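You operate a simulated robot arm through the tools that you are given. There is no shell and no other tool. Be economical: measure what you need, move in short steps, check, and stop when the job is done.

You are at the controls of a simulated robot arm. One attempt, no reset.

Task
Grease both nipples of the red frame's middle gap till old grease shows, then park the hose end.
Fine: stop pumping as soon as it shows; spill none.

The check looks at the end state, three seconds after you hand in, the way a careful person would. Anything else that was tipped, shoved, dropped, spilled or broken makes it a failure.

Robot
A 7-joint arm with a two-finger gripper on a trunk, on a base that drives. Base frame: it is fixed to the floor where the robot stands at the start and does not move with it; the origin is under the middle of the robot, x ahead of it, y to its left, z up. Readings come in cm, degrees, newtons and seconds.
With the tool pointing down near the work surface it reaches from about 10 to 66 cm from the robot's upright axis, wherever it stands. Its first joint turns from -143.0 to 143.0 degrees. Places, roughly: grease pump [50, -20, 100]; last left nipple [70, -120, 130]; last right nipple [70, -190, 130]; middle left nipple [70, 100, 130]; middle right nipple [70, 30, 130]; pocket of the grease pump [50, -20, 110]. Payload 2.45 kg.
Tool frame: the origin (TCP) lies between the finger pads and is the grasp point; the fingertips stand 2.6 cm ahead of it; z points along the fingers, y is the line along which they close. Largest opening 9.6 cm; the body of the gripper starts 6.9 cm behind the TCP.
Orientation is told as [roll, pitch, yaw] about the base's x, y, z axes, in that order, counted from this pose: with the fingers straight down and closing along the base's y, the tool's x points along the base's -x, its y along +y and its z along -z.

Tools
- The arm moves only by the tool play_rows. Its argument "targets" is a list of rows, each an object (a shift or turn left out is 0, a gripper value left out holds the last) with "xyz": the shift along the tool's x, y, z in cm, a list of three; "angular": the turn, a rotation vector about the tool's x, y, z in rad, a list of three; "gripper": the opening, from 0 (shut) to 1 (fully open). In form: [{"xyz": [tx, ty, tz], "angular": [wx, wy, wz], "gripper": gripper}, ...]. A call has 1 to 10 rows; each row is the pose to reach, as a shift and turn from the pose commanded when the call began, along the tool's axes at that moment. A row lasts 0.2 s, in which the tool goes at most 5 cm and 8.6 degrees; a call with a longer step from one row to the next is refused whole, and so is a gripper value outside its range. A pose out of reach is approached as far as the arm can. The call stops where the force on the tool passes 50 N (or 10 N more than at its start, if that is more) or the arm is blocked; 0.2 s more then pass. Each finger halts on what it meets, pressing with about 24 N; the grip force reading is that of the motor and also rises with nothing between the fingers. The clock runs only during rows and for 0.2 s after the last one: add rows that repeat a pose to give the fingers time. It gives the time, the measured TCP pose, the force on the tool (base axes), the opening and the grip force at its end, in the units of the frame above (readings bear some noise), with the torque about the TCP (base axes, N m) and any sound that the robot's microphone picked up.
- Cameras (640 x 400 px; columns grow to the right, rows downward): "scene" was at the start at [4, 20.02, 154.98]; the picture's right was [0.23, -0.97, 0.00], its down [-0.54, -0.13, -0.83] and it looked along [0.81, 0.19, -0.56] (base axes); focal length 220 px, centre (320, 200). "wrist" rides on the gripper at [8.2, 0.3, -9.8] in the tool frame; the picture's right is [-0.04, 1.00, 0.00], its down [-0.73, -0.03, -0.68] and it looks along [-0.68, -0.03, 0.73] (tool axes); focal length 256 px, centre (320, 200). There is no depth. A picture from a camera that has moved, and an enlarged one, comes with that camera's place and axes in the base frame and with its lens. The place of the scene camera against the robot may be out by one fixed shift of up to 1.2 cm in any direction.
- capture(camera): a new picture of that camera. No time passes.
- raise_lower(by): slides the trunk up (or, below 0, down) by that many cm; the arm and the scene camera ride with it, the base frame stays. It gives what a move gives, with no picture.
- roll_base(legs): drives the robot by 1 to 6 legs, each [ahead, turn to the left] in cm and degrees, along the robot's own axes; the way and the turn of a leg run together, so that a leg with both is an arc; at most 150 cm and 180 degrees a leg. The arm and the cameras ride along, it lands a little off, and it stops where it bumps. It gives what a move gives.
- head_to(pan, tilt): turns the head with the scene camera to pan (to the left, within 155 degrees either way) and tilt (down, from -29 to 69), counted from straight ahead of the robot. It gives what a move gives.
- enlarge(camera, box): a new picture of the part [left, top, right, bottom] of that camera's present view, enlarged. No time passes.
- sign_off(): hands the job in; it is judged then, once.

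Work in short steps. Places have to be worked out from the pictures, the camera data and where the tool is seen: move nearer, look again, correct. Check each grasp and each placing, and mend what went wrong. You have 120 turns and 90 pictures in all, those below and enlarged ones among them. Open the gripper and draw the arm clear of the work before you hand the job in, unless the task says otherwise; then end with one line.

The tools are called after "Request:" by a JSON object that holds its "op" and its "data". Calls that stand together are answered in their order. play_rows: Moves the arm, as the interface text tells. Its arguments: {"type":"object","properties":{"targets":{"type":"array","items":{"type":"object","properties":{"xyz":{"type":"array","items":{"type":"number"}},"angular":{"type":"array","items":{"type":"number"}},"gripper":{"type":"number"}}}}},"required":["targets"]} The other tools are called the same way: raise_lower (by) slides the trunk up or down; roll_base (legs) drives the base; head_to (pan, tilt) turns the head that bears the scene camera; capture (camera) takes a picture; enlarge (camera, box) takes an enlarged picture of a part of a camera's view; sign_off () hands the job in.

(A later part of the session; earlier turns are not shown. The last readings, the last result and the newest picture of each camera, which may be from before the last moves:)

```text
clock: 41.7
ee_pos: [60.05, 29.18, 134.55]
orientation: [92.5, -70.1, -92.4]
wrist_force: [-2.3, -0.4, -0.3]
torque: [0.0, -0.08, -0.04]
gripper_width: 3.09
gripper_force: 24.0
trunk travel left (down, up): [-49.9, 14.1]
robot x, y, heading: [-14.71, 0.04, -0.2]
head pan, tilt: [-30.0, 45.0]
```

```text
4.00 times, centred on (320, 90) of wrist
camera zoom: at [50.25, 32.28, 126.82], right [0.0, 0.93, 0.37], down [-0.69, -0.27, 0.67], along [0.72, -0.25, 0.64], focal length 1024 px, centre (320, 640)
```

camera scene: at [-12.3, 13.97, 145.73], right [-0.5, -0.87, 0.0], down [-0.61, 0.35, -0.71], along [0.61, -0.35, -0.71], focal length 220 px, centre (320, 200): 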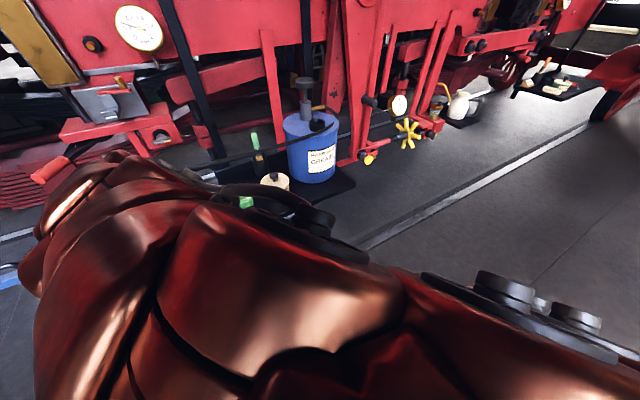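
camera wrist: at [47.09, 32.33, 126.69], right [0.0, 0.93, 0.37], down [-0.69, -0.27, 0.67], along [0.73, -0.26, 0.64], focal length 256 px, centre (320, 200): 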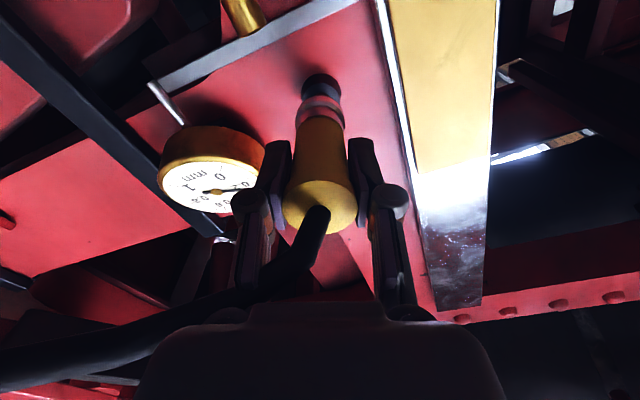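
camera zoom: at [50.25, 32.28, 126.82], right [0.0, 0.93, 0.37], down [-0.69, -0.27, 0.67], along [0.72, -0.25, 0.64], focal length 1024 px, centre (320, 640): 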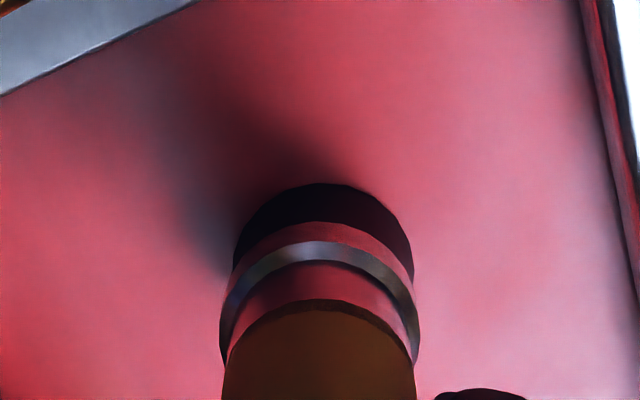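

The force dropped again, and the mouth is nearly on the dark base. I'll press a little further to find the end stop.

Request:
{"op": "play_rows", "data": {"targets": [{"xyz": [0, 0, 0.3]}, {"xyz": [0, 0, 0.6]}, {"xyz": [0, 0, 0.6]}]}}

Request:
{"op": "enlarge", "data": {"camera": "wrist", "box": [270, 40, 370, 140]}}

```text
clock: 42.5
ee_pos: [60.49, 29.18, 134.55]
orientation: [92.5, -70.2, -92.5]
wrist_force: [-17.4, 0.4, -2.8]
torque: [0.02, 0.2, -0.06]
gripper_width: 3.09
gripper_force: 24.0
trunk travel left (down, up): [-49.9, 14.1]
robot x, y, heading: [-14.66, 0.22, -0.3]
head pan, tilt: [-30.0, 45.0]
```

```text
4.00 times, centred on (320, 90) of wrist
camera zoom: at [50.67, 32.28, 126.88], right [0.0, 0.93, 0.37], down [-0.69, -0.27, 0.67], along [0.72, -0.25, 0.64], focal length 1024 px, centre (320, 640)
```

zoom: 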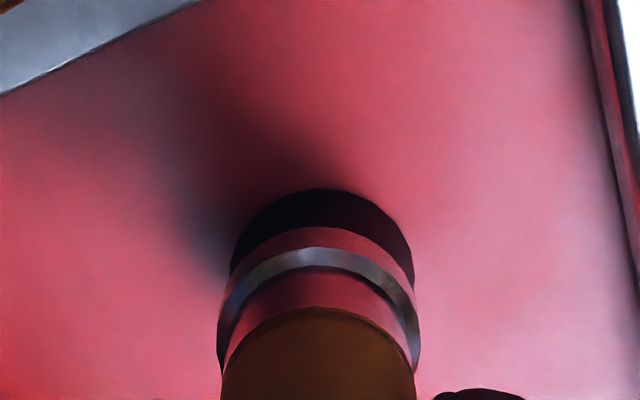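

It is at a firm stop (17 N), so it is seated. I'll do a gentle pull test to see whether it is latched.

Request:
{"op": "play_rows", "data": {"targets": [{"xyz": [0, 0, -0.4]}, {"xyz": [0, 0, -0.8]}, {"xyz": [0, 0, -0.8]}]}}

```text
clock: 43.3
ee_pos: [59.85, 29.07, 134.42]
orientation: [92.4, -70.3, -92.3]
wrist_force: [5.5, 0.8, 2.2]
torque: [0.03, -0.27, 0.05]
gripper_width: 3.12
gripper_force: 23.8
trunk travel left (down, up): [-49.9, 14.1]
robot x, y, heading: [-14.37, -0.01, -0.1]
head pan, tilt: [-30.0, 45.0]
```

It resists the pull, so it holds. I'll ease back to neutral and open the fingers, watching the hose end.

Request:
{"op": "play_rows", "data": {"targets": [{"xyz": [0, 0, 0.3]}, {"xyz": [0, 0, 0.3], "gripper": 0.45}, {"xyz": [0, 0, 0.3], "gripper": 0.45}, {"xyz": [0, 0, 0.3], "gripper": 0.45}, {"xyz": [0, 0, 0.3], "gripper": 0.45}]}}

Request:
{"op": "capture", "data": {"camera": "wrist"}}

```text
clock: 44.5
ee_pos: [60.09, 29.15, 134.46]
orientation: [92.3, -70.3, -92.3]
wrist_force: [0.0, -0.9, -0.6]
torque: [-0.03, -0.01, 0.01]
gripper_width: 4.32
gripper_force: 0.0
trunk travel left (down, up): [-49.9, 14.1]
robot x, y, heading: [-15.01, -0.03, -0.0]
head pan, tilt: [-30.0, 45.0]
```

```text
52 pictures are left
camera wrist: at [50.32, 32.37, 126.76], right [0.0, 0.93, 0.37], down [-0.69, -0.27, 0.67], along [0.72, -0.26, 0.64], focal length 256 px, centre (320, 200)
```

wrist: 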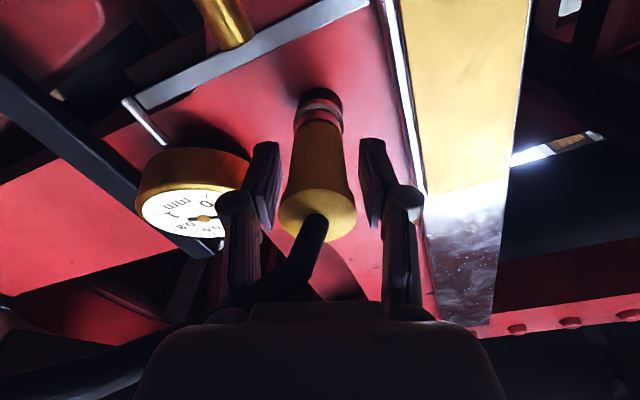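

The hose end stays on the nipple by itself. I'll open a bit more and draw straight back.

Request:
{"op": "play_rows", "data": {"targets": [{"xyz": [0, 0, 0], "gripper": 0.6}, {"xyz": [0, 0, -1]}, {"xyz": [0, 0, -3]}, {"xyz": [0, 0, -6]}, {"xyz": [0, 0, -10]}, {"xyz": [0, 0, -14]}, {"xyz": [0, 0, -17]}, {"xyz": [0, 0, -17]}]}}

Request:
{"op": "head_to", "data": {"pan": 13, "tilt": 25}}

Request:
{"op": "capture", "data": {"camera": "scene"}}

Request:
{"op": "capture", "data": {"camera": "wrist"}}

```text
clock: 46.5
ee_pos: [44.93, 27.76, 132.32]
orientation: [85.8, -70.0, -87.9]
wrist_force: [-0.5, -0.4, -0.3]
torque: [0.02, 0.02, 0.0]
gripper_width: 5.77
gripper_force: 0.1
trunk travel left (down, up): [-49.9, 14.1]
robot x, y, heading: [-14.47, -0.06, -0.1]
head pan, tilt: [-30.0, 45.0]
stopped in row 8: the arm was blocked; the commanded pose is now the measured one
```

```text
clock: 47.6
ee_pos: [44.76, 27.84, 132.4]
orientation: [86.0, -70.1, -88.0]
wrist_force: [0.3, -1.5, 0.3]
torque: [0.01, -0.01, -0.01]
gripper_width: 5.77
gripper_force: 0.1
trunk travel left (down, up): [-49.9, 14.1]
robot x, y, heading: [-14.74, -0.04, -0.1]
head pan, tilt: [13.0, 25.0]
```

```text
51 pictures are left
camera scene: at [-10.36, 20.1, 148.78], right [0.22, -0.97, 0.0], down [-0.41, -0.09, -0.91], along [0.88, 0.2, -0.42], focal length 220 px, centre (320, 200)
```

scene: 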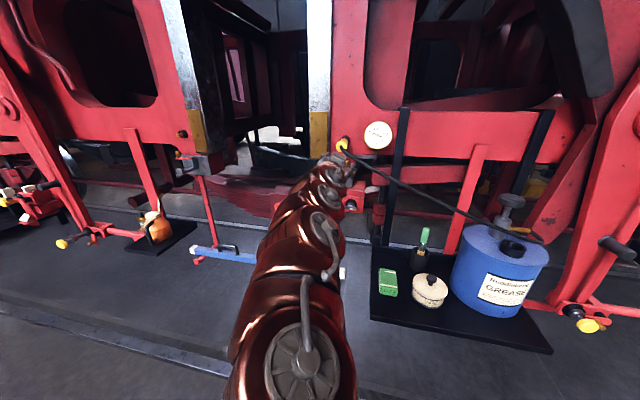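

```text
50 pictures are left
camera wrist: at [34.83, 31.32, 125.1], right [0.04, 0.93, 0.38], down [-0.67, -0.26, 0.7], along [0.74, -0.28, 0.61], focal length 256 px, centre (320, 200)
```

wrist: 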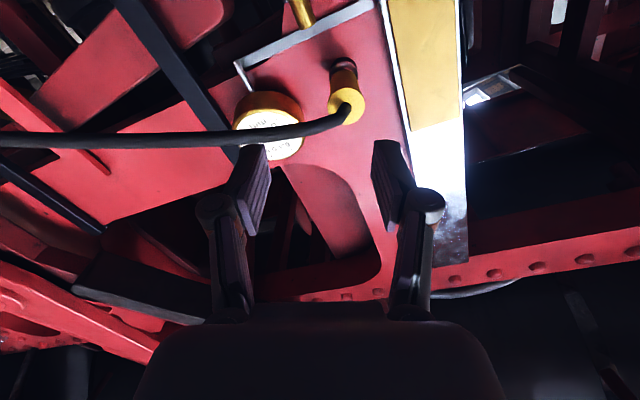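

The hose end is on the nipple with the hose running to the pump. I'll now lower the arm, undo the roll and turn the tool to point down again.

Request:
{"op": "play_rows", "data": {"targets": [{"xyz": [3, -1.2, -0.5], "angular": [0, 0, -0.1]}, {"xyz": [6, -2.4, -1], "angular": [0, 0, -0.2]}, {"xyz": [9, -3.6, -1.5], "angular": [0, 0, -0.3]}, {"xyz": [12, -4.8, -2], "angular": [0, 0, -0.39]}, {"xyz": [12, -4.8, -2], "angular": [0, 0, -0.39]}]}}

Request:
{"op": "play_rows", "data": {"targets": [{"angular": [0, 0.14, 0]}, {"angular": [0, 0.28, 0]}, {"angular": [0, 0.42, 0]}, {"angular": [0, 0.56, 0]}, {"angular": [0, 0.7, 0]}, {"angular": [0, 0.84, 0]}, {"angular": [0, 0.98, 0]}, {"angular": [0, 1.12, 0]}, {"angular": [0, 1.26, 0]}, {"angular": [0, 1.26, 0]}]}}

```text
clock: 49.0
ee_pos: [45.72, 21.39, 117.97]
orientation: [-55.6, -85.7, 47.3]
wrist_force: [0.2, -0.5, 1.1]
torque: [-0.01, 0.03, -0.04]
gripper_width: 5.74
gripper_force: 0.1
trunk travel left (down, up): [-49.9, 14.1]
robot x, y, heading: [-14.51, -0.14, 0.2]
head pan, tilt: [13.0, 25.0]
stopped in row 5: the arm was blocked; the commanded pose is now the measured one
```

```text
clock: 51.2
ee_pos: [45.72, 21.43, 118.07]
orientation: [-3.8, -15.5, -7.0]
wrist_force: [0.1, -0.3, 0.0]
torque: [0.0, -0.03, 0.04]
gripper_width: 5.76
gripper_force: 0.1
trunk travel left (down, up): [-49.9, 14.1]
robot x, y, heading: [-14.6, -0.04, 0.0]
head pan, tilt: [13.0, 25.0]
```

That worked. I'll square the tool to straight down, draw it back, and close the fingers for pressing.

Request:
{"op": "play_rows", "data": {"targets": [{"xyz": [3, -2, 0.8], "angular": [-0.022, 0.09, -0.04], "gripper": 0}, {"xyz": [6, -4, 1.6], "angular": [-0.044, 0.18, -0.08]}, {"xyz": [9, -6, 2.4], "angular": [-0.066, 0.27, -0.122]}, {"xyz": [12, -8, 3.2], "angular": [-0.066, 0.27, -0.122]}, {"xyz": [12, -8, 3.2], "angular": [-0.066, 0.27, -0.122]}]}}

Request:
{"op": "raise_lower", "data": {"by": 14}}

Request:
{"op": "roll_base", "data": {"legs": [[14.8, 0]]}}

```text
clock: 52.4
ee_pos: [33.8, 14.72, 112.42]
orientation: [-0.7, 0.1, -0.9]
wrist_force: [-0.3, -0.9, 0.1]
torque: [0.0, 0.01, -0.01]
gripper_width: 0.01
gripper_force: 24.2
trunk travel left (down, up): [-49.9, 14.1]
robot x, y, heading: [-14.56, 0.16, -0.0]
head pan, tilt: [13.0, 25.0]
```

```text
clock: 54.1
ee_pos: [33.76, 14.57, 126.37]
orientation: [-0.7, 0.1, -0.8]
wrist_force: [-0.3, -0.8, 0.2]
torque: [-0.02, 0.02, -0.02]
gripper_width: 0.01
gripper_force: 24.6
trunk travel left (down, up): [-63.9, 0.1]
robot x, y, heading: [-14.55, -0.04, -0.0]
head pan, tilt: [13.0, 25.0]
```

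```text
clock: 55.4
ee_pos: [48.28, 14.64, 126.37]
orientation: [-0.7, 0.0, -0.6]
wrist_force: [0.4, 0.5, 0.3]
torque: [0.0, -0.05, 0.0]
gripper_width: 0.03
gripper_force: 24.2
trunk travel left (down, up): [-63.9, 0.1]
robot x, y, heading: [-0.23, -0.24, -0.0]
head pan, tilt: [13.0, 25.0]
```

Now I'll go over towards the plunger knob, staying on the robot's side of the hose.

Request:
{"op": "play_rows", "data": {"targets": [{"xyz": [4, -2, -2]}, {"xyz": [8, -5, -4]}, {"xyz": [8, -10, -5]}, {"xyz": [8, -15, -5]}, {"xyz": [8, -20, -5]}, {"xyz": [8, -25, -5]}, {"xyz": [7, -29.5, -5]}, {"xyz": [5, -33, -5]}, {"xyz": [3, -34.5, -5]}, {"xyz": [3, -34.5, -5]}]}}

Request:
{"op": "capture", "data": {"camera": "wrist"}}

Request:
{"op": "head_to", "data": {"pan": -5, "tilt": 34}}

Request:
{"op": "capture", "data": {"camera": "scene"}}

```text
refused: row 2 steps farther than a row can; nothing moved
```

```text
49 pictures are left
camera wrist: at [39.94, 15.28, 136.26], right [0.05, 1.0, -0.01], down [0.73, -0.03, 0.68], along [0.68, -0.04, -0.74], focal length 256 px, centre (320, 200)
```

wrist: 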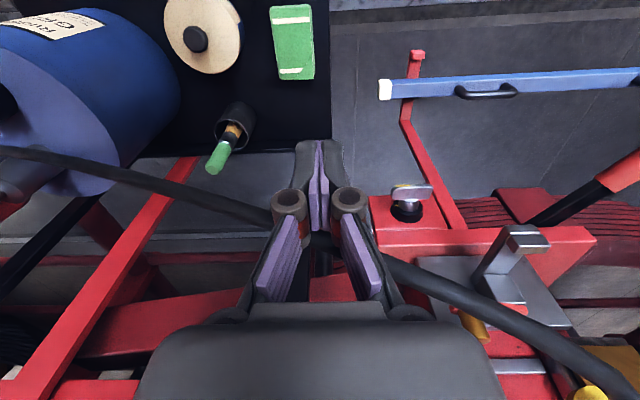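

```text
clock: 56.2
ee_pos: [48.22, 14.71, 126.36]
orientation: [-0.7, 0.1, -0.6]
wrist_force: [-0.5, 0.2, -0.3]
torque: [0.01, 0.04, -0.04]
gripper_width: 0.01
gripper_force: 24.2
trunk travel left (down, up): [-63.9, 0.1]
robot x, y, heading: [-0.21, 0.28, 0.2]
head pan, tilt: [-5.0, 34.0]
```

```text
48 pictures are left
camera scene: at [3.96, 17.26, 161.37], right [-0.09, -1.0, 0.0], down [-0.56, 0.05, -0.83], along [0.83, -0.07, -0.56], focal length 220 px, centre (320, 200)
```

scene: 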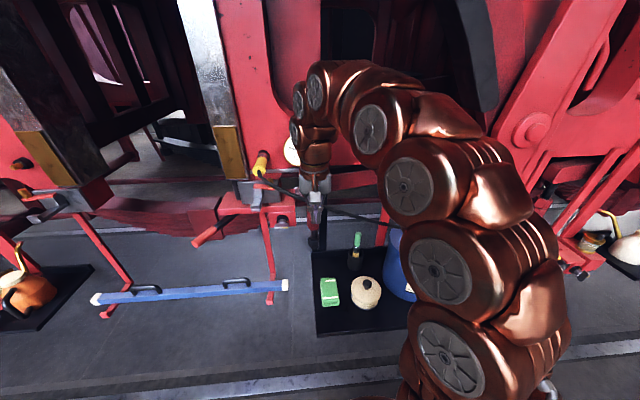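

One step was too long, so nothing moved. I'll repeat the move with shorter steps.

Request:
{"op": "play_rows", "data": {"targets": [{"xyz": [4, 0, -2]}, {"xyz": [8, -1, -4]}, {"xyz": [8, -5.5, -5]}, {"xyz": [8, -10, -5]}, {"xyz": [8, -14.8, -5]}, {"xyz": [8, -19.6, -5]}, {"xyz": [8, -24.4, -5]}, {"xyz": [7, -29, -5]}, {"xyz": [5, -33, -5]}, {"xyz": [5, -33, -5]}]}}

Request:
{"op": "capture", "data": {"camera": "wrist"}}

```text
clock: 58.4
ee_pos: [42.89, -18.47, 132.12]
orientation: [-0.7, 0.2, -0.6]
wrist_force: [-1.1, -0.5, 0.1]
torque: [0.04, 0.01, 0.03]
gripper_width: 0.01
gripper_force: 24.1
trunk travel left (down, up): [-63.9, 0.1]
robot x, y, heading: [-0.64, -0.14, 0.2]
head pan, tilt: [-5.0, 34.0]
```

```text
47 pictures are left
camera wrist: at [34.76, -17.94, 141.94], right [0.05, 1.0, -0.01], down [0.74, -0.03, 0.68], along [0.68, -0.04, -0.74], focal length 256 px, centre (320, 200)
```

wrist: 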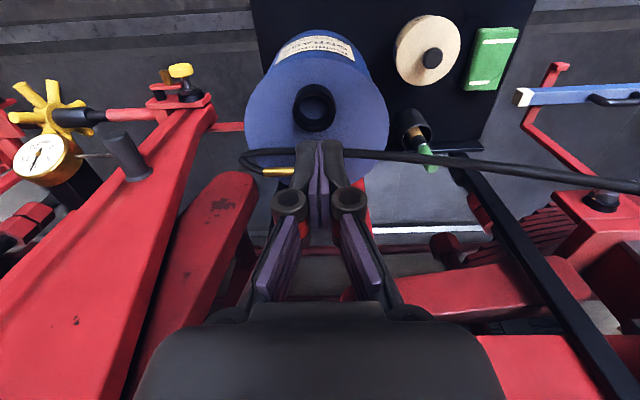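

The knob is hidden behind the closed fingers. I'll open them for a clear look.

Request:
{"op": "play_rows", "data": {"targets": [{"gripper": 1}, {"gripper": 1}, {"gripper": 1}, {"gripper": 1}, {"gripper": 1}]}}

Request:
{"op": "capture", "data": {"camera": "wrist"}}

Request:
{"op": "play_rows", "data": {"targets": [{"xyz": [0, 4, 0]}, {"xyz": [0, 7, 0]}, {"xyz": [0, 7, 0]}]}}

Request:
{"op": "capture", "data": {"camera": "wrist"}}

```text
clock: 59.6
ee_pos: [42.97, -18.45, 132.1]
orientation: [-0.7, 0.2, -0.6]
wrist_force: [-0.5, -0.5, 0.5]
torque: [0.0, -0.02, 0.01]
gripper_width: 9.6
gripper_force: 0.2
trunk travel left (down, up): [-63.9, 0.1]
robot x, y, heading: [-0.42, 0.04, -0.2]
head pan, tilt: [-5.0, 34.0]
```

```text
46 pictures are left
camera wrist: at [34.73, -17.87, 141.97], right [0.05, 1.0, -0.01], down [0.73, -0.03, 0.68], along [0.68, -0.04, -0.74], focal length 256 px, centre (320, 200)
```

wrist: 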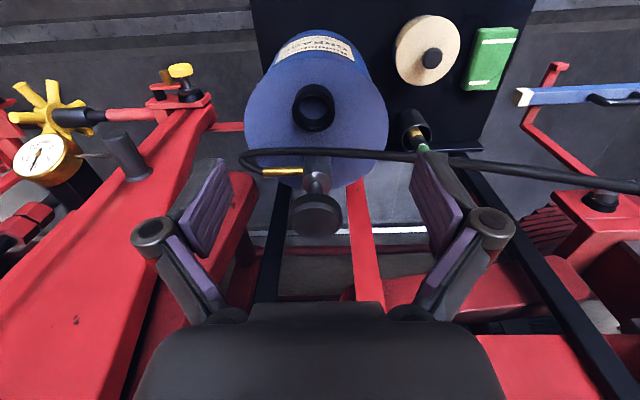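

```text
clock: 60.4
ee_pos: [43.21, -11.11, 131.68]
orientation: [-0.7, 0.0, -0.8]
wrist_force: [-0.2, 1.5, 0.0]
torque: [-0.03, -0.02, -0.01]
gripper_width: 9.6
gripper_force: 0.1
trunk travel left (down, up): [-63.9, 0.1]
robot x, y, heading: [-0.28, -0.03, -0.1]
head pan, tilt: [-5.0, 34.0]
```

```text
45 pictures are left
camera wrist: at [34.9, -10.55, 141.54], right [0.05, 1.0, -0.01], down [0.73, -0.03, 0.68], along [0.68, -0.04, -0.74], focal length 256 px, centre (320, 200)
```

wrist: 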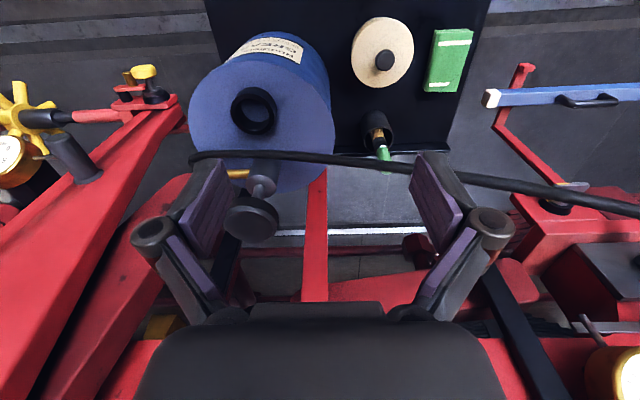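

The knob's top lies at about [56.6,-19.7,121.3]. I'll close the fingers and go to just above it.

Request:
{"op": "play_rows", "data": {"targets": [{"xyz": [-3, -2, 0.8], "gripper": 0}, {"xyz": [-6.5, -4.2, 1.6], "gripper": 0}, {"xyz": [-10, -6.4, 2.6], "gripper": 0}, {"xyz": [-13.4, -8.6, 3.7], "gripper": 0}, {"xyz": [-13.4, -8.6, 3.7], "gripper": 0}, {"xyz": [-13.4, -8.6, 3.7], "gripper": 0}]}}

Request:
{"op": "capture", "data": {"camera": "wrist"}}

Request:
{"op": "head_to", "data": {"pan": 5, "tilt": 30}}

Request:
{"op": "capture", "data": {"camera": "scene"}}

```text
clock: 61.8
ee_pos: [56.21, -19.56, 128.15]
orientation: [-0.7, 0.1, -0.6]
wrist_force: [0.2, 0.9, -0.2]
torque: [0.02, 0.04, 0.03]
gripper_width: 0.0
gripper_force: 24.2
trunk travel left (down, up): [-63.9, 0.1]
robot x, y, heading: [-0.13, -0.04, -0.0]
head pan, tilt: [-5.0, 34.0]
```

```text
44 pictures are left
camera wrist: at [48.02, -19.03, 138.04], right [0.05, 1.0, -0.01], down [0.73, -0.03, 0.68], along [0.68, -0.04, -0.74], focal length 256 px, centre (320, 200)
```

wrist: 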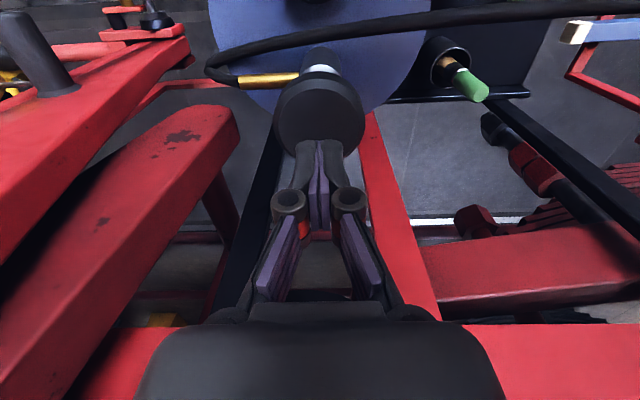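

```text
clock: 62.6
ee_pos: [56.32, -19.5, 128.32]
orientation: [-0.6, 0.1, -0.6]
wrist_force: [0.6, 0.4, 0.4]
torque: [0.01, -0.03, -0.02]
gripper_width: 0.0
gripper_force: 24.0
trunk travel left (down, up): [-63.9, 0.1]
robot x, y, heading: [-0.45, 0.17, 0.0]
head pan, tilt: [5.0, 30.0]
```

```text
43 pictures are left
camera scene: at [4.14, 18.79, 161.99], right [0.09, -1.0, 0.0], down [-0.5, -0.04, -0.87], along [0.86, 0.08, -0.5], focal length 220 px, centre (320, 200)
```

scene: 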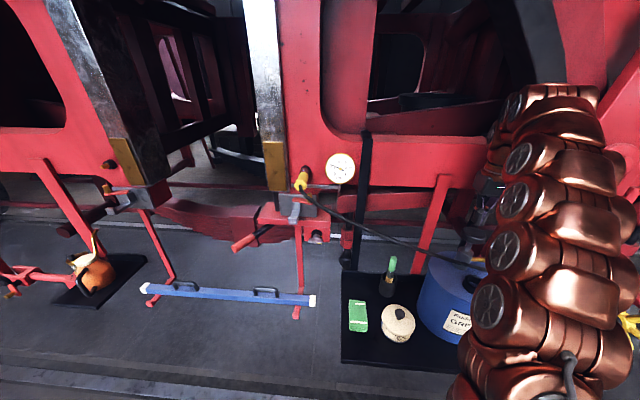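

Scene view shows the coupled hose end well. I'll take a baseline close-up, then press the knob gently to learn its feel.

Request:
{"op": "enlarge", "data": {"camera": "scene", "box": [283, 160, 331, 200]}}

Request:
{"op": "play_rows", "data": {"targets": [{"xyz": [0, 0, 2]}, {"xyz": [0, 0, 3.5]}, {"xyz": [0, 0, 4.5]}, {"xyz": [0, 0, 5.3]}, {"xyz": [0, 0, 5.3]}]}}

Request:
{"op": "enlarge", "data": {"camera": "scene", "box": [283, 160, 331, 200]}}

```text
10.00 times, centred on (307, 180) of scene
camera zoom: at [4.14, 18.79, 161.99], right [0.09, -1.0, 0.0], down [-0.5, -0.04, -0.87], along [0.86, 0.08, -0.5], focal length 2198 px, centre (450, 400)
```

zoom: 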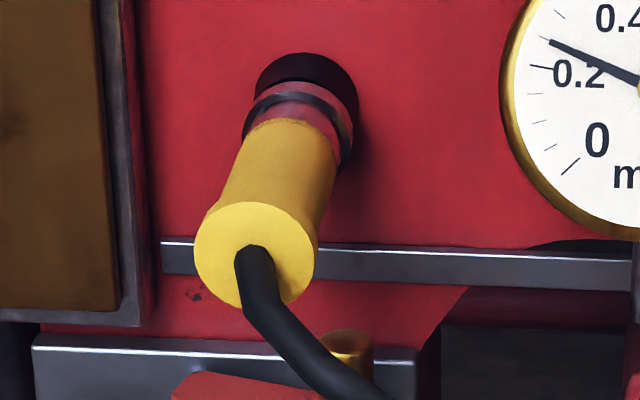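

```text
clock: 63.8
ee_pos: [56.31, -19.87, 122.86]
orientation: [-0.7, 0.1, -0.6]
wrist_force: [1.1, 5.0, 8.3]
torque: [0.14, -0.03, 0.04]
gripper_width: 0.58
gripper_force: 29.0
trunk travel left (down, up): [-63.9, 0.1]
robot x, y, heading: [0.06, 0.12, -0.1]
head pan, tilt: [5.0, 30.0]
```

```text
10.00 times, centred on (307, 180) of scene
camera zoom: at [4.11, 18.87, 161.99], right [0.09, -1.0, 0.0], down [-0.5, -0.04, -0.87], along [0.86, 0.08, -0.5], focal length 2198 px, centre (450, 400)
```

zoom: 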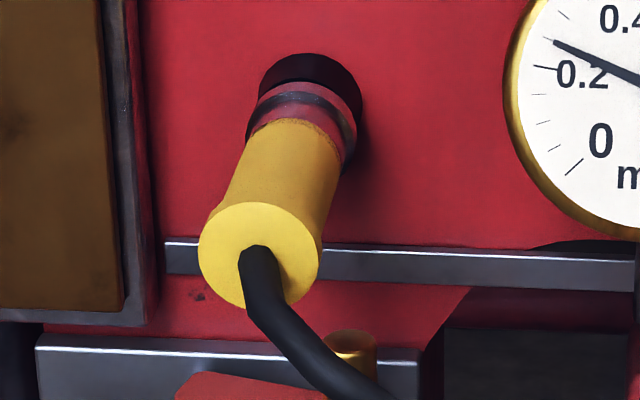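

Contact with about 8 N, with some side force and the fingers slightly pried. I'll check how the tips sit on the knob.

Request:
{"op": "capture", "data": {"camera": "wrist"}}

```text
40 pictures are left
camera wrist: at [47.97, -19.29, 132.66], right [0.05, 1.0, -0.01], down [0.73, -0.03, 0.68], along [0.68, -0.04, -0.73], focal length 256 px, centre (320, 200)
```

wrist: 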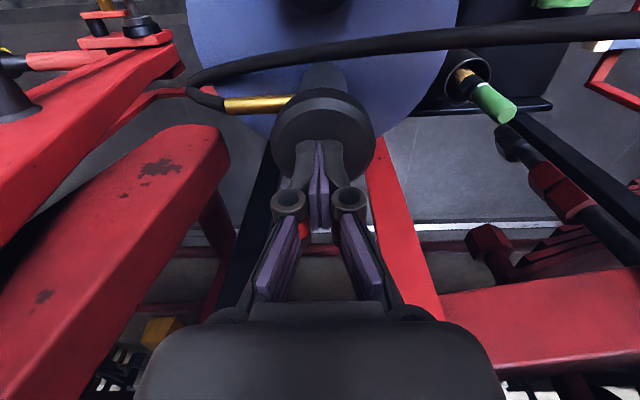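

The tips rest on the knob's middle. I'll press further in small steps and watch the force.

Request:
{"op": "play_rows", "data": {"targets": [{"xyz": [0, 0, 0.5]}, {"xyz": [0, 0, 1.0]}, {"xyz": [0, 0, 1.5]}, {"xyz": [0, 0, 2.0]}, {"xyz": [0, 0, 2.0]}]}}

Request:
{"op": "enlarge", "data": {"camera": "scene", "box": [283, 160, 331, 200]}}

```text
clock: 64.8
ee_pos: [56.11, -20.06, 121.46]
orientation: [-0.9, -0.6, -0.7]
wrist_force: [-0.4, 2.3, 24.4]
torque: [0.07, 0.26, 0.04]
gripper_width: 0.58
gripper_force: 28.6
trunk travel left (down, up): [-63.9, 0.1]
robot x, y, heading: [-0.47, 0.09, -0.0]
head pan, tilt: [5.0, 30.0]
heard: click
stopped in row 5: the force on the tool passed its limit at 53 N (the readings are from after the stop); the commanded pose is now the measured one
```

```text
10.00 times, centred on (307, 180) of scene
camera zoom: at [4.02, 18.87, 161.99], right [0.09, -1.0, 0.0], down [-0.5, -0.04, -0.87], along [0.86, 0.08, -0.5], focal length 2198 px, centre (450, 400)
```

zoom: 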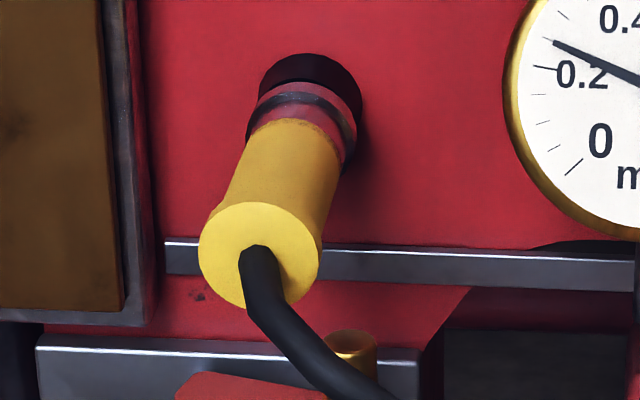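

A click: one stroke is done, bottoming near TCP z≈121.5, and no grease shows yet. I'll do a second stroke and look again.

Request:
{"op": "play_rows", "data": {"targets": [{"xyz": [0, 0, -1.5]}, {"xyz": [0, 0, -3]}, {"xyz": [0, 0, -4]}, {"xyz": [0, 0, -4]}, {"xyz": [0, 0, -3]}, {"xyz": [0, 0, -2]}, {"xyz": [0, 0, -1]}, {"xyz": [0, 0, -0.4]}, {"xyz": [0, 0, 0]}, {"xyz": [0, 0, 0.2]}]}}

Request:
{"op": "enlarge", "data": {"camera": "scene", "box": [283, 160, 331, 200]}}

```text
clock: 67.0
ee_pos: [56.11, -20.01, 121.45]
orientation: [-1.2, -0.7, -0.7]
wrist_force: [-2.7, 0.8, 44.0]
torque: [0.1, 0.48, 0.29]
gripper_width: 0.57
gripper_force: 28.7
trunk travel left (down, up): [-63.9, 0.1]
robot x, y, heading: [-0.14, -0.28, 0.1]
head pan, tilt: [5.0, 30.0]
heard: click
```

```text
10.00 times, centred on (307, 180) of scene
camera zoom: at [3.92, 18.9, 162.06], right [0.09, -1.0, 0.0], down [-0.5, -0.04, -0.87], along [0.86, 0.08, -0.5], focal length 2198 px, centre (450, 400)
```

zoom: 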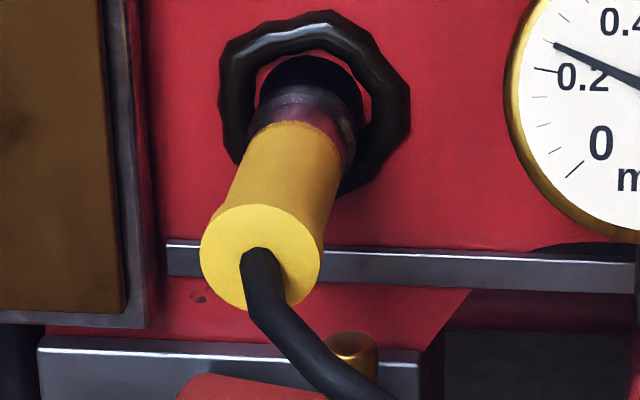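

Black old grease now shows around the right nipple, so I stop pumping here. I'll lift straight off the knob and draw back along the way I came.

Request:
{"op": "play_rows", "data": {"targets": [{"xyz": [0, 0, -2]}, {"xyz": [0, 0, -5]}, {"xyz": [1, 0, -8]}, {"xyz": [4, 0, -10]}, {"xyz": [8, 1, -10.5]}, {"xyz": [12.5, 2, -10.5]}, {"xyz": [15, 5, -10.5]}, {"xyz": [15, 10, -10]}, {"xyz": [15, 14.5, -9]}, {"xyz": [15, 19, -8]}]}}

Request:
{"op": "roll_base", "data": {"legs": [[-14.5, 0]]}}

Request:
{"op": "raise_lower", "data": {"by": -14}}

```text
refused: row 8 steps farther than a row can; nothing moved
```

```text
clock: 67.8
ee_pos: [55.85, -20.17, 121.53]
orientation: [-1.3, -1.2, -0.6]
wrist_force: [-3.5, 1.8, 11.1]
torque: [0.12, 0.22, 0.01]
gripper_width: 0.6
gripper_force: 28.1
trunk travel left (down, up): [-63.9, 0.1]
robot x, y, heading: [-0.79, -0.14, 0.0]
head pan, tilt: [5.0, 30.0]
stopped in leg 1: the force on the tool passed its limit at 64 N (the readings are from after the stop); the commanded pose is now the measured one
```

```text
clock: 68.2
ee_pos: [55.88, -20.09, 121.45]
orientation: [-1.4, -1.9, -0.6]
wrist_force: [-8.4, 2.7, 20.8]
torque: [0.12, 0.4, 0.02]
gripper_width: 0.56
gripper_force: 28.2
trunk travel left (down, up): [-63.3, 0.7]
robot x, y, heading: [-0.61, -0.17, 0.0]
head pan, tilt: [5.0, 30.0]
stopped: the force on the tool passed its limit at 66 N (the readings are from after the stop); the commanded pose is now the measured one
```

A too-long step got my lift refused, and the base and trunk commands queued after it strained on the knob until the force limit stopped them. No further click was heard, and from now on I won't queue drives behind an unconfirmed arm move. I'll lift off now.

Request:
{"op": "play_rows", "data": {"targets": [{"xyz": [0, 0, -1]}, {"xyz": [0, 0, -3]}, {"xyz": [0, 0, -6]}, {"xyz": [1, 0, -8.5]}, {"xyz": [4, 0, -10]}, {"xyz": [8, 1, -10]}, {"xyz": [12, 2, -10]}, {"xyz": [12, 2, -10]}]}}

Request:
{"op": "capture", "data": {"camera": "scene"}}

Request:
{"op": "capture", "data": {"camera": "wrist"}}

```text
clock: 70.0
ee_pos: [43.76, -17.74, 130.87]
orientation: [-1.3, -1.8, -0.6]
wrist_force: [-0.6, -0.6, 0.2]
torque: [-0.01, -0.05, 0.01]
gripper_width: 0.0
gripper_force: 28.5
trunk travel left (down, up): [-63.3, 0.7]
robot x, y, heading: [-0.77, -0.08, 0.1]
head pan, tilt: [5.0, 30.0]
```

```text
37 pictures are left
camera scene: at [3.58, 18.82, 161.4], right [0.09, -1.0, 0.0], down [-0.5, -0.04, -0.87], along [0.86, 0.08, -0.5], focal length 220 px, centre (320, 200)
```

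scene: 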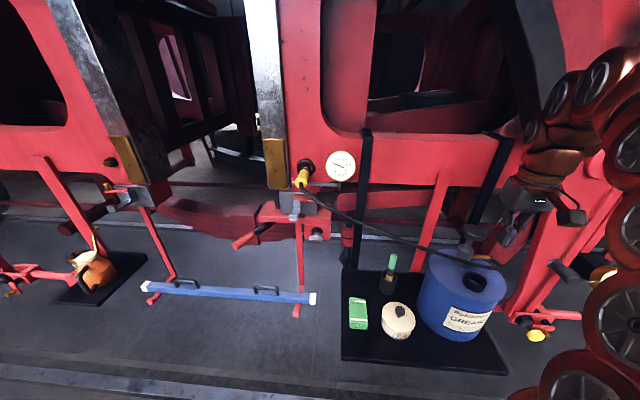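

```text
36 pictures are left
camera wrist: at [35.14, -17.03, 140.63], right [0.05, 1.0, -0.02], down [0.71, -0.02, 0.7], along [0.7, -0.05, -0.71], focal length 256 px, centre (320, 200)
```

wrist: 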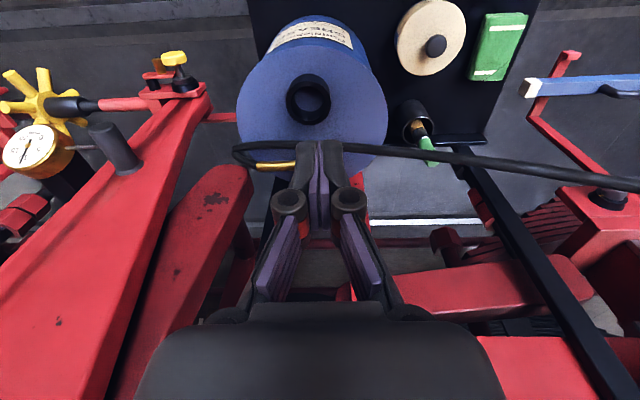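

The pump looks unmoved. Now I'll bring the arm over to y≈20 with short steps.

Request:
{"op": "play_rows", "data": {"targets": [{"xyz": [0, 4.7, 0]}, {"xyz": [0, 9.4, 0]}, {"xyz": [0, 14.1, 0]}, {"xyz": [0, 18.8, 0]}, {"xyz": [0, 23.5, 1]}, {"xyz": [0, 28.2, 2]}, {"xyz": [0, 32.9, 3]}, {"xyz": [0, 37.5, 4], "angular": [-0.02, 0.03, -0.01]}, {"xyz": [0, 37.5, 4], "angular": [-0.02, 0.03, -0.01]}]}}

```text
clock: 72.0
ee_pos: [44.44, 19.8, 126.22]
orientation: [-0.3, -0.1, 0.0]
wrist_force: [-0.3, -0.3, -0.7]
torque: [-0.03, 0.02, 0.04]
gripper_width: 0.0
gripper_force: 28.4
trunk travel left (down, up): [-63.3, 0.7]
robot x, y, heading: [-0.91, -0.06, -0.0]
head pan, tilt: [5.0, 30.0]
```

It is clear. I'll drive back 14 cm and lower the trunk 13.5 cm.

Request:
{"op": "roll_base", "data": {"legs": [[-14, 0]]}}

Request:
{"op": "raise_lower", "data": {"by": -13.4}}

```text
clock: 73.3
ee_pos: [30.08, 19.75, 126.42]
orientation: [-0.2, 0.0, 0.0]
wrist_force: [-0.2, 0.2, -0.5]
torque: [0.02, -0.02, 0.01]
gripper_width: 0.02
gripper_force: 28.4
trunk travel left (down, up): [-63.3, 0.7]
robot x, y, heading: [-15.21, 0.08, 0.4]
head pan, tilt: [5.0, 30.0]
```

```text
clock: 74.9
ee_pos: [30.15, 19.8, 112.77]
orientation: [-0.3, -0.1, 0.0]
wrist_force: [0.8, 0.2, 1.0]
torque: [0.03, 0.01, 0.01]
gripper_width: 0.0
gripper_force: 28.3
trunk travel left (down, up): [-49.9, 14.1]
robot x, y, heading: [-15.12, -0.6, 0.2]
head pan, tilt: [5.0, 30.0]
```

Now I'll move forward while pitching the tool up, reversing the move that worked, and open the fingers.

Request:
{"op": "play_rows", "data": {"targets": [{"xyz": [-4, 0.4, -1], "angular": [0, -0.14, 0], "gripper": 0.6}, {"xyz": [-8, 0.8, -2], "angular": [0, -0.28, 0]}, {"xyz": [-12, 1.2, -3], "angular": [0, -0.42, 0]}, {"xyz": [-15, 1.6, -5], "angular": [0, -0.56, 0]}, {"xyz": [-15, 1.6, -5], "angular": [0, -0.7, 0]}, {"xyz": [-15, 1.6, -5], "angular": [0, -0.84, 0]}, {"xyz": [-15, 1.6, -5], "angular": [0, -0.98, 0]}, {"xyz": [-15, 1.6, -5], "angular": [0, -1.12, 0]}, {"xyz": [-15, 1.6, -5], "angular": [0, -1.26, 0]}, {"xyz": [-15, 1.6, -5], "angular": [0, -1.26, 0]}]}}

```text
clock: 77.1
ee_pos: [44.89, 21.35, 117.86]
orientation: [-0.8, -72.3, 0.8]
wrist_force: [0.1, -0.7, -0.8]
torque: [0.0, 0.05, -0.01]
gripper_width: 5.75
gripper_force: 0.1
trunk travel left (down, up): [-49.9, 14.1]
robot x, y, heading: [-14.97, 0.23, 0.2]
head pan, tilt: [5.0, 30.0]
```

I'll finish levelling while rising towards the nipple axis, adding the +0.38 roll that was reachable before.

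Request:
{"op": "play_rows", "data": {"targets": [{"xyz": [-3.2, 1.6, -1], "angular": [0, -0.06, 0.076]}, {"xyz": [-6.4, 3.2, -2], "angular": [0, -0.12, 0.152]}, {"xyz": [-9.6, 4.8, -3], "angular": [0, -0.18, 0.228]}, {"xyz": [-12.7, 6.3, -4], "angular": [0, -0.24, 0.304]}, {"xyz": [-15.8, 7.8, -5.05], "angular": [0, -0.305, 0.38]}, {"xyz": [-15.8, 7.8, -5.05], "angular": [0, -0.305, 0.38]}]}}

Request:
{"op": "capture", "data": {"camera": "wrist"}}

```text
clock: 78.5
ee_pos: [44.92, 29.26, 134.23]
orientation: [88.3, -68.7, -91.7]
wrist_force: [-0.2, -0.7, -0.1]
torque: [0.01, 0.02, 0.02]
gripper_width: 5.77
gripper_force: 0.1
trunk travel left (down, up): [-49.9, 14.1]
robot x, y, heading: [-15.18, 0.07, 0.1]
head pan, tilt: [5.0, 30.0]
```

```text
35 pictures are left
camera wrist: at [35.05, 33.16, 126.84], right [0.06, 0.92, 0.4], down [-0.69, -0.25, 0.68], along [0.72, -0.31, 0.61], focal length 256 px, centre (320, 200)
```

wrist: 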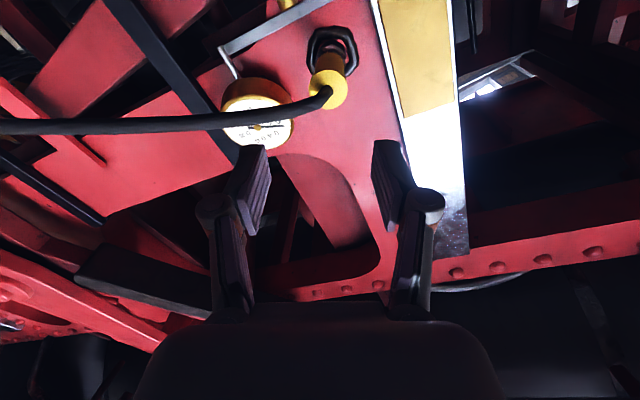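

I'm back in front of the coupled hose end. I'll correct the small yaw and advance part way, watching the hose and the force.

Request:
{"op": "play_rows", "data": {"targets": [{"xyz": [0, 0, 0], "angular": [-0.057, 0.013, 0]}, {"xyz": [-0.35, 0, 3], "angular": [-0.057, 0.013, 0]}, {"xyz": [-0.35, 0.2, 6], "angular": [-0.057, 0.013, 0]}, {"xyz": [-0.35, 0.4, 8], "angular": [-0.057, 0.013, 0]}, {"xyz": [-0.35, 0.4, 8], "angular": [-0.057, 0.013, 0]}]}}

Request:
{"op": "capture", "data": {"camera": "wrist"}}

```text
clock: 79.7
ee_pos: [53.11, 29.07, 134.69]
orientation: [89.6, -68.9, -89.6]
wrist_force: [-0.3, 0.4, 0.5]
torque: [0.02, 0.0, -0.06]
gripper_width: 5.77
gripper_force: 0.1
trunk travel left (down, up): [-49.9, 14.1]
robot x, y, heading: [-15.02, 0.4, -0.2]
head pan, tilt: [5.0, 30.0]
```

```text
34 pictures are left
camera wrist: at [43.03, 32.33, 127.23], right [0.0, 0.92, 0.4], down [-0.68, -0.29, 0.68], along [0.74, -0.27, 0.62], focal length 256 px, centre (320, 200)
```

wrist: 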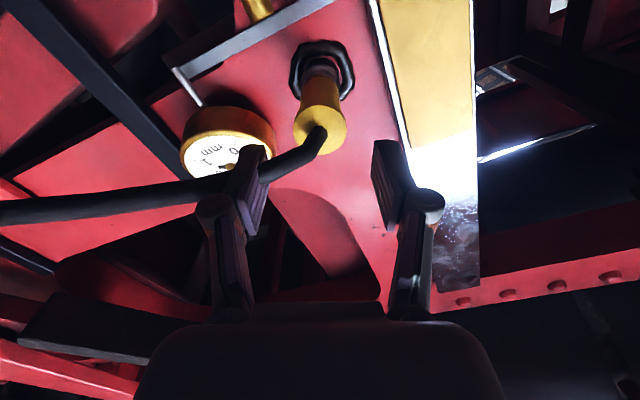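

The hose passes beside the left finger with no force. I'll continue to the grip position and stop if the force rises.

Request:
{"op": "play_rows", "data": {"targets": [{"xyz": [0, 0, 2]}, {"xyz": [0, 0, 4]}, {"xyz": [0, 0, 6]}, {"xyz": [0, 0, 7.1]}, {"xyz": [0, 0, 7.1]}]}}

Request:
{"op": "capture", "data": {"camera": "wrist"}}

```text
clock: 80.9
ee_pos: [60.13, 28.97, 134.81]
orientation: [89.6, -68.8, -89.7]
wrist_force: [0.6, -0.5, 0.6]
torque: [0.01, -0.01, 0.0]
gripper_width: 5.8
gripper_force: 0.1
trunk travel left (down, up): [-49.9, 14.1]
robot x, y, heading: [-15.08, -0.26, 0.0]
head pan, tilt: [5.0, 30.0]
```

```text
33 pictures are left
camera wrist: at [50.25, 32.25, 127.3], right [0.0, 0.92, 0.4], down [-0.68, -0.29, 0.67], along [0.74, -0.27, 0.62], focal length 256 px, centre (320, 200)
```

wrist: 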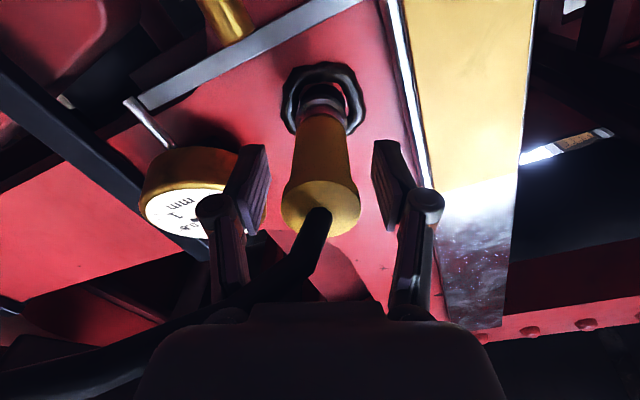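

The hose end is centred between the fingers. I'll correct 0.3 cm, close the gripper and check the grip.

Request:
{"op": "play_rows", "data": {"targets": [{"xyz": [0.3, 0, 0]}, {"xyz": [0.3, 0, 0], "gripper": 0.3}, {"xyz": [0.3, 0, 0], "gripper": 0.1}, {"xyz": [0.3, 0, 0], "gripper": 0.1}, {"xyz": [0.3, 0, 0], "gripper": 0.1}, {"xyz": [0.3, 0, 0], "gripper": 0.1}]}}

Request:
{"op": "play_rows", "data": {"targets": [{"xyz": [0, 0, -0.5]}, {"xyz": [0, 0, -1]}, {"xyz": [0, 0, -1.5]}, {"xyz": [0, 0, -2]}, {"xyz": [0, 0, -2.5]}, {"xyz": [0, 0, -3.5]}, {"xyz": [0, 0, -3.5]}]}}

Request:
{"op": "capture", "data": {"camera": "wrist"}}

```text
clock: 82.3
ee_pos: [60.24, 29.23, 134.54]
orientation: [89.5, -68.9, -89.4]
wrist_force: [-0.5, -0.2, -0.2]
torque: [-0.02, -0.05, 0.04]
gripper_width: 3.13
gripper_force: 24.0
trunk travel left (down, up): [-49.9, 14.1]
robot x, y, heading: [-14.7, -0.26, -0.3]
head pan, tilt: [5.0, 30.0]
```

```text
clock: 83.9
ee_pos: [56.76, 29.12, 134.47]
orientation: [89.5, -68.8, -89.6]
wrist_force: [0.1, -0.3, 1.1]
torque: [-0.01, 0.02, 0.03]
gripper_width: 3.08
gripper_force: 24.1
trunk travel left (down, up): [-49.9, 14.1]
robot x, y, heading: [-14.96, -0.37, -0.0]
head pan, tilt: [5.0, 30.0]
```

```text
32 pictures are left
camera wrist: at [46.83, 32.43, 127.04], right [0.0, 0.92, 0.4], down [-0.68, -0.29, 0.68], along [0.74, -0.27, 0.62], focal length 256 px, centre (320, 200)
```

wrist: 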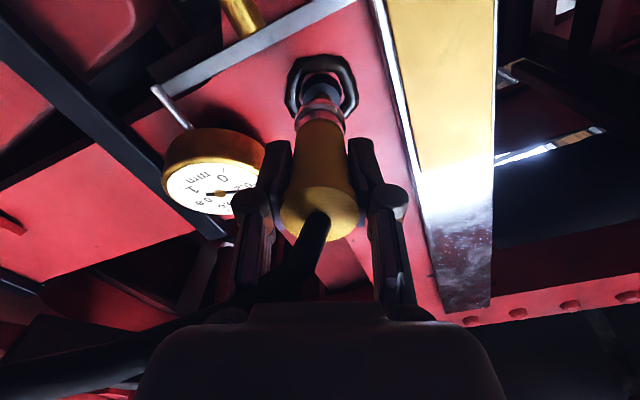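

It came off the nipple cleanly and the grip is firm. I'll retreat in two steps, lowering and un-rolling as before.

Request:
{"op": "play_rows", "data": {"targets": [{"xyz": [0, 0, -3]}, {"xyz": [0, 0, -6]}, {"xyz": [0, 0, -9]}, {"xyz": [3, -1.2, -9.5], "angular": [0, 0, -0.1]}, {"xyz": [6, -2.4, -10], "angular": [0, 0, -0.2]}, {"xyz": [9, -3.6, -10.5], "angular": [0, 0, -0.3]}, {"xyz": [12, -4.8, -10.5], "angular": [0, 0, -0.39]}, {"xyz": [14, -5.5, -10.5], "angular": [0, 0, -0.39]}, {"xyz": [14, -5.5, -10.5], "angular": [0, 0, -0.39]}]}}

```text
clock: 85.9
ee_pos: [46.21, 29.28, 119.26]
orientation: [-82.1, -88.8, 82.2]
wrist_force: [-0.2, 0.4, -0.8]
torque: [0.04, 0.03, 0.01]
gripper_width: 3.11
gripper_force: 24.3
trunk travel left (down, up): [-49.9, 14.1]
robot x, y, heading: [-15.16, -0.12, 0.1]
head pan, tilt: [5.0, 30.0]
```

Now I'll check that the right nipple shows only the grease ring with no drip, and pitch the tool down.

Request:
{"op": "play_rows", "data": {"targets": [{"angular": [0, 0.14, 0]}, {"angular": [0, 0.28, 0]}, {"angular": [0, 0.42, 0]}, {"angular": [0, 0.56, 0]}, {"angular": [0, 0.7, 0]}, {"angular": [0, 0.84, 0]}, {"angular": [0, 0.98, 0]}, {"angular": [0, 1.12, 0]}, {"angular": [0, 1.26, 0]}, {"angular": [0, 1.26, 0]}]}}

Request:
{"op": "capture", "data": {"camera": "scene"}}

```text
clock: 88.1
ee_pos: [46.06, 29.08, 118.91]
orientation: [-1.2, -17.6, 0.6]
wrist_force: [-0.3, -0.3, -0.6]
torque: [-0.02, -0.02, -0.01]
gripper_width: 3.08
gripper_force: 24.3
out of reach, approached as far as the arm can: row 9, 10
trunk travel left (down, up): [-49.9, 14.1]
robot x, y, heading: [-14.61, -0.07, 0.1]
head pan, tilt: [5.0, 30.0]
```

```text
31 pictures are left
camera scene: at [-10.73, 18.82, 147.99], right [0.09, -1.0, 0.0], down [-0.5, -0.04, -0.87], along [0.86, 0.08, -0.5], focal length 220 px, centre (320, 200)
```

scene: 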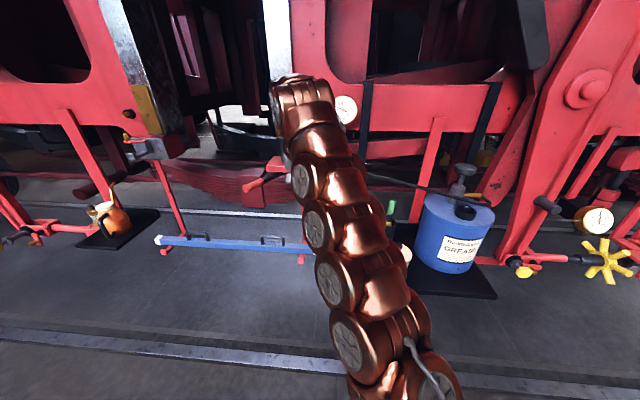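

I'll pull the arm in towards the robot, tool straight down, to make turning safe.

Request:
{"op": "play_rows", "data": {"targets": [{"xyz": [4, -1.8, -0.6], "angular": [0, 0.05, 0]}, {"xyz": [8, -3.6, -1.1], "angular": [0, 0.1, 0]}, {"xyz": [12, -5.5, -1.7], "angular": [0, 0.15, 0]}, {"xyz": [16, -7.3, -2.3], "angular": [0, 0.2, 0]}, {"xyz": [20, -9.1, -2.8], "angular": [0, 0.25, 0]}, {"xyz": [24.1, -11, -3.4], "angular": [0, 0.3, 0]}, {"xyz": [24.1, -11, -3.4], "angular": [0, 0.3, 0]}]}}

Request:
{"op": "head_to", "data": {"pan": 75, "tilt": 35}}

Request:
{"op": "capture", "data": {"camera": "scene"}}

```text
clock: 89.7
ee_pos: [21.95, 17.96, 114.95]
orientation: [-1.1, -0.4, 0.1]
wrist_force: [0.1, 0.7, -0.2]
torque: [0.05, 0.0, -0.01]
gripper_width: 3.07
gripper_force: 23.9
trunk travel left (down, up): [-49.9, 14.1]
robot x, y, heading: [-15.18, -0.12, 0.0]
head pan, tilt: [5.0, 30.0]
```

```text
clock: 91.2
ee_pos: [21.96, 17.92, 114.9]
orientation: [-1.3, -0.5, 0.1]
wrist_force: [-0.4, 0.1, 0.2]
torque: [0.01, 0.02, 0.03]
gripper_width: 3.1
gripper_force: 23.6
trunk travel left (down, up): [-49.9, 14.1]
robot x, y, heading: [-15.01, 0.29, -0.1]
head pan, tilt: [75.0, 35.0]
```

```text
30 pictures are left
camera scene: at [-17.47, 26.51, 147.22], right [0.97, -0.26, 0.0], down [-0.15, -0.55, -0.82], along [0.21, 0.79, -0.57], focal length 220 px, centre (320, 200)
```

scene: 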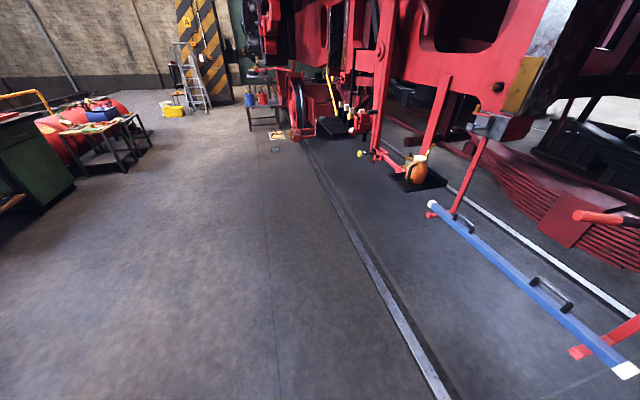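

The floor to the left is clear. I'll turn right 90° on the spot, back along the frame, and turn back; first only the turn.

Request:
{"op": "roll_base", "data": {"legs": [[-5, 0], [0, -90]]}}

```text
clock: 95.9
ee_pos: [-1.88, -36.91, 114.84]
orientation: [-1.2, -0.5, -89.5]
wrist_force: [0.6, 0.1, -0.9]
torque: [-0.01, 0.0, -0.01]
gripper_width: 3.1
gripper_force: 24.3
trunk travel left (down, up): [-49.9, 14.1]
robot x, y, heading: [-20.03, 0.02, -89.3]
head pan, tilt: [75.0, 35.0]
```

Request:
{"op": "roll_base", "data": {"legs": [[-70, 0], [0, 89.3]]}}

Request:
{"op": "head_to", "data": {"pan": 0, "tilt": 25}}

Request:
{"op": "capture", "data": {"camera": "scene"}}

```text
clock: 103.5
ee_pos: [16.18, 88.25, 114.83]
orientation: [-1.1, -0.5, 0.0]
wrist_force: [-0.2, -0.3, -0.3]
torque: [-0.03, -0.02, 0.0]
gripper_width: 3.08
gripper_force: 23.4
trunk travel left (down, up): [-49.9, 14.1]
robot x, y, heading: [-20.3, 69.89, 0.3]
head pan, tilt: [75.0, 35.0]
```

```text
clock: 105.0
ee_pos: [16.15, 88.24, 114.99]
orientation: [-1.2, -0.5, 0.1]
wrist_force: [0.5, 0.2, -0.7]
torque: [0.0, 0.01, 0.02]
gripper_width: 3.1
gripper_force: 23.8
trunk travel left (down, up): [-49.9, 14.1]
robot x, y, heading: [-20.94, 70.38, 0.2]
head pan, tilt: [0.0, 25.0]
```

```text
29 pictures are left
camera scene: at [-16.3, 88.44, 148.79], right [0.0, -1.0, 0.0], down [-0.42, 0.0, -0.91], along [0.91, 0.0, -0.42], focal length 220 px, centre (320, 200)
```

scene: 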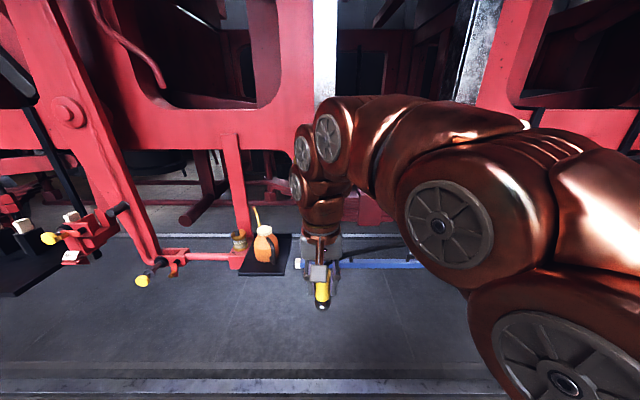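

The robot landed well, and the hose end is still held. I'll drive 5.5 cm forward and then pitch the tool up while extending, as at the right nipple.

Request:
{"op": "roll_base", "data": {"legs": [[5.6, 0]]}}

Request:
{"op": "play_rows", "data": {"targets": [{"xyz": [-4, 0.6, 0], "angular": [0, -0.14, 0]}, {"xyz": [-8, 1.2, 0], "angular": [0, -0.28, 0]}, {"xyz": [-12, 1.8, -1], "angular": [0, -0.42, 0]}, {"xyz": [-16, 2.4, -2], "angular": [0, -0.56, 0]}, {"xyz": [-20, 3, -3], "angular": [0, -0.7, 0]}, {"xyz": [-23.5, 3.3, -3], "angular": [0, -0.84, 0]}, {"xyz": [-23.5, 3.3, -3], "angular": [0, -0.98, 0]}, {"xyz": [-23.5, 3.3, -3], "angular": [0, -1.12, 0]}, {"xyz": [-23.5, 3.3, -3], "angular": [0, -1.26, 0]}, {"xyz": [-23.5, 3.3, -3], "angular": [0, -1.26, 0]}]}}

```text
clock: 106.0
ee_pos: [22.06, 88.22, 114.85]
orientation: [-1.2, -0.5, 0.1]
wrist_force: [-0.5, -0.3, -0.2]
torque: [-0.03, -0.05, 0.02]
gripper_width: 3.09
gripper_force: 23.7
trunk travel left (down, up): [-49.9, 14.1]
robot x, y, heading: [-14.99, 70.48, -0.0]
head pan, tilt: [0.0, 25.0]
```

```text
clock: 108.2
ee_pos: [45.26, 91.44, 117.99]
orientation: [-3.9, -72.7, 3.6]
wrist_force: [0.3, 0.2, -0.3]
torque: [-0.04, 0.06, -0.02]
gripper_width: 3.1
gripper_force: 24.4
trunk travel left (down, up): [-49.9, 14.1]
robot x, y, heading: [-15.17, 70.42, 0.1]
head pan, tilt: [0.0, 25.0]
```

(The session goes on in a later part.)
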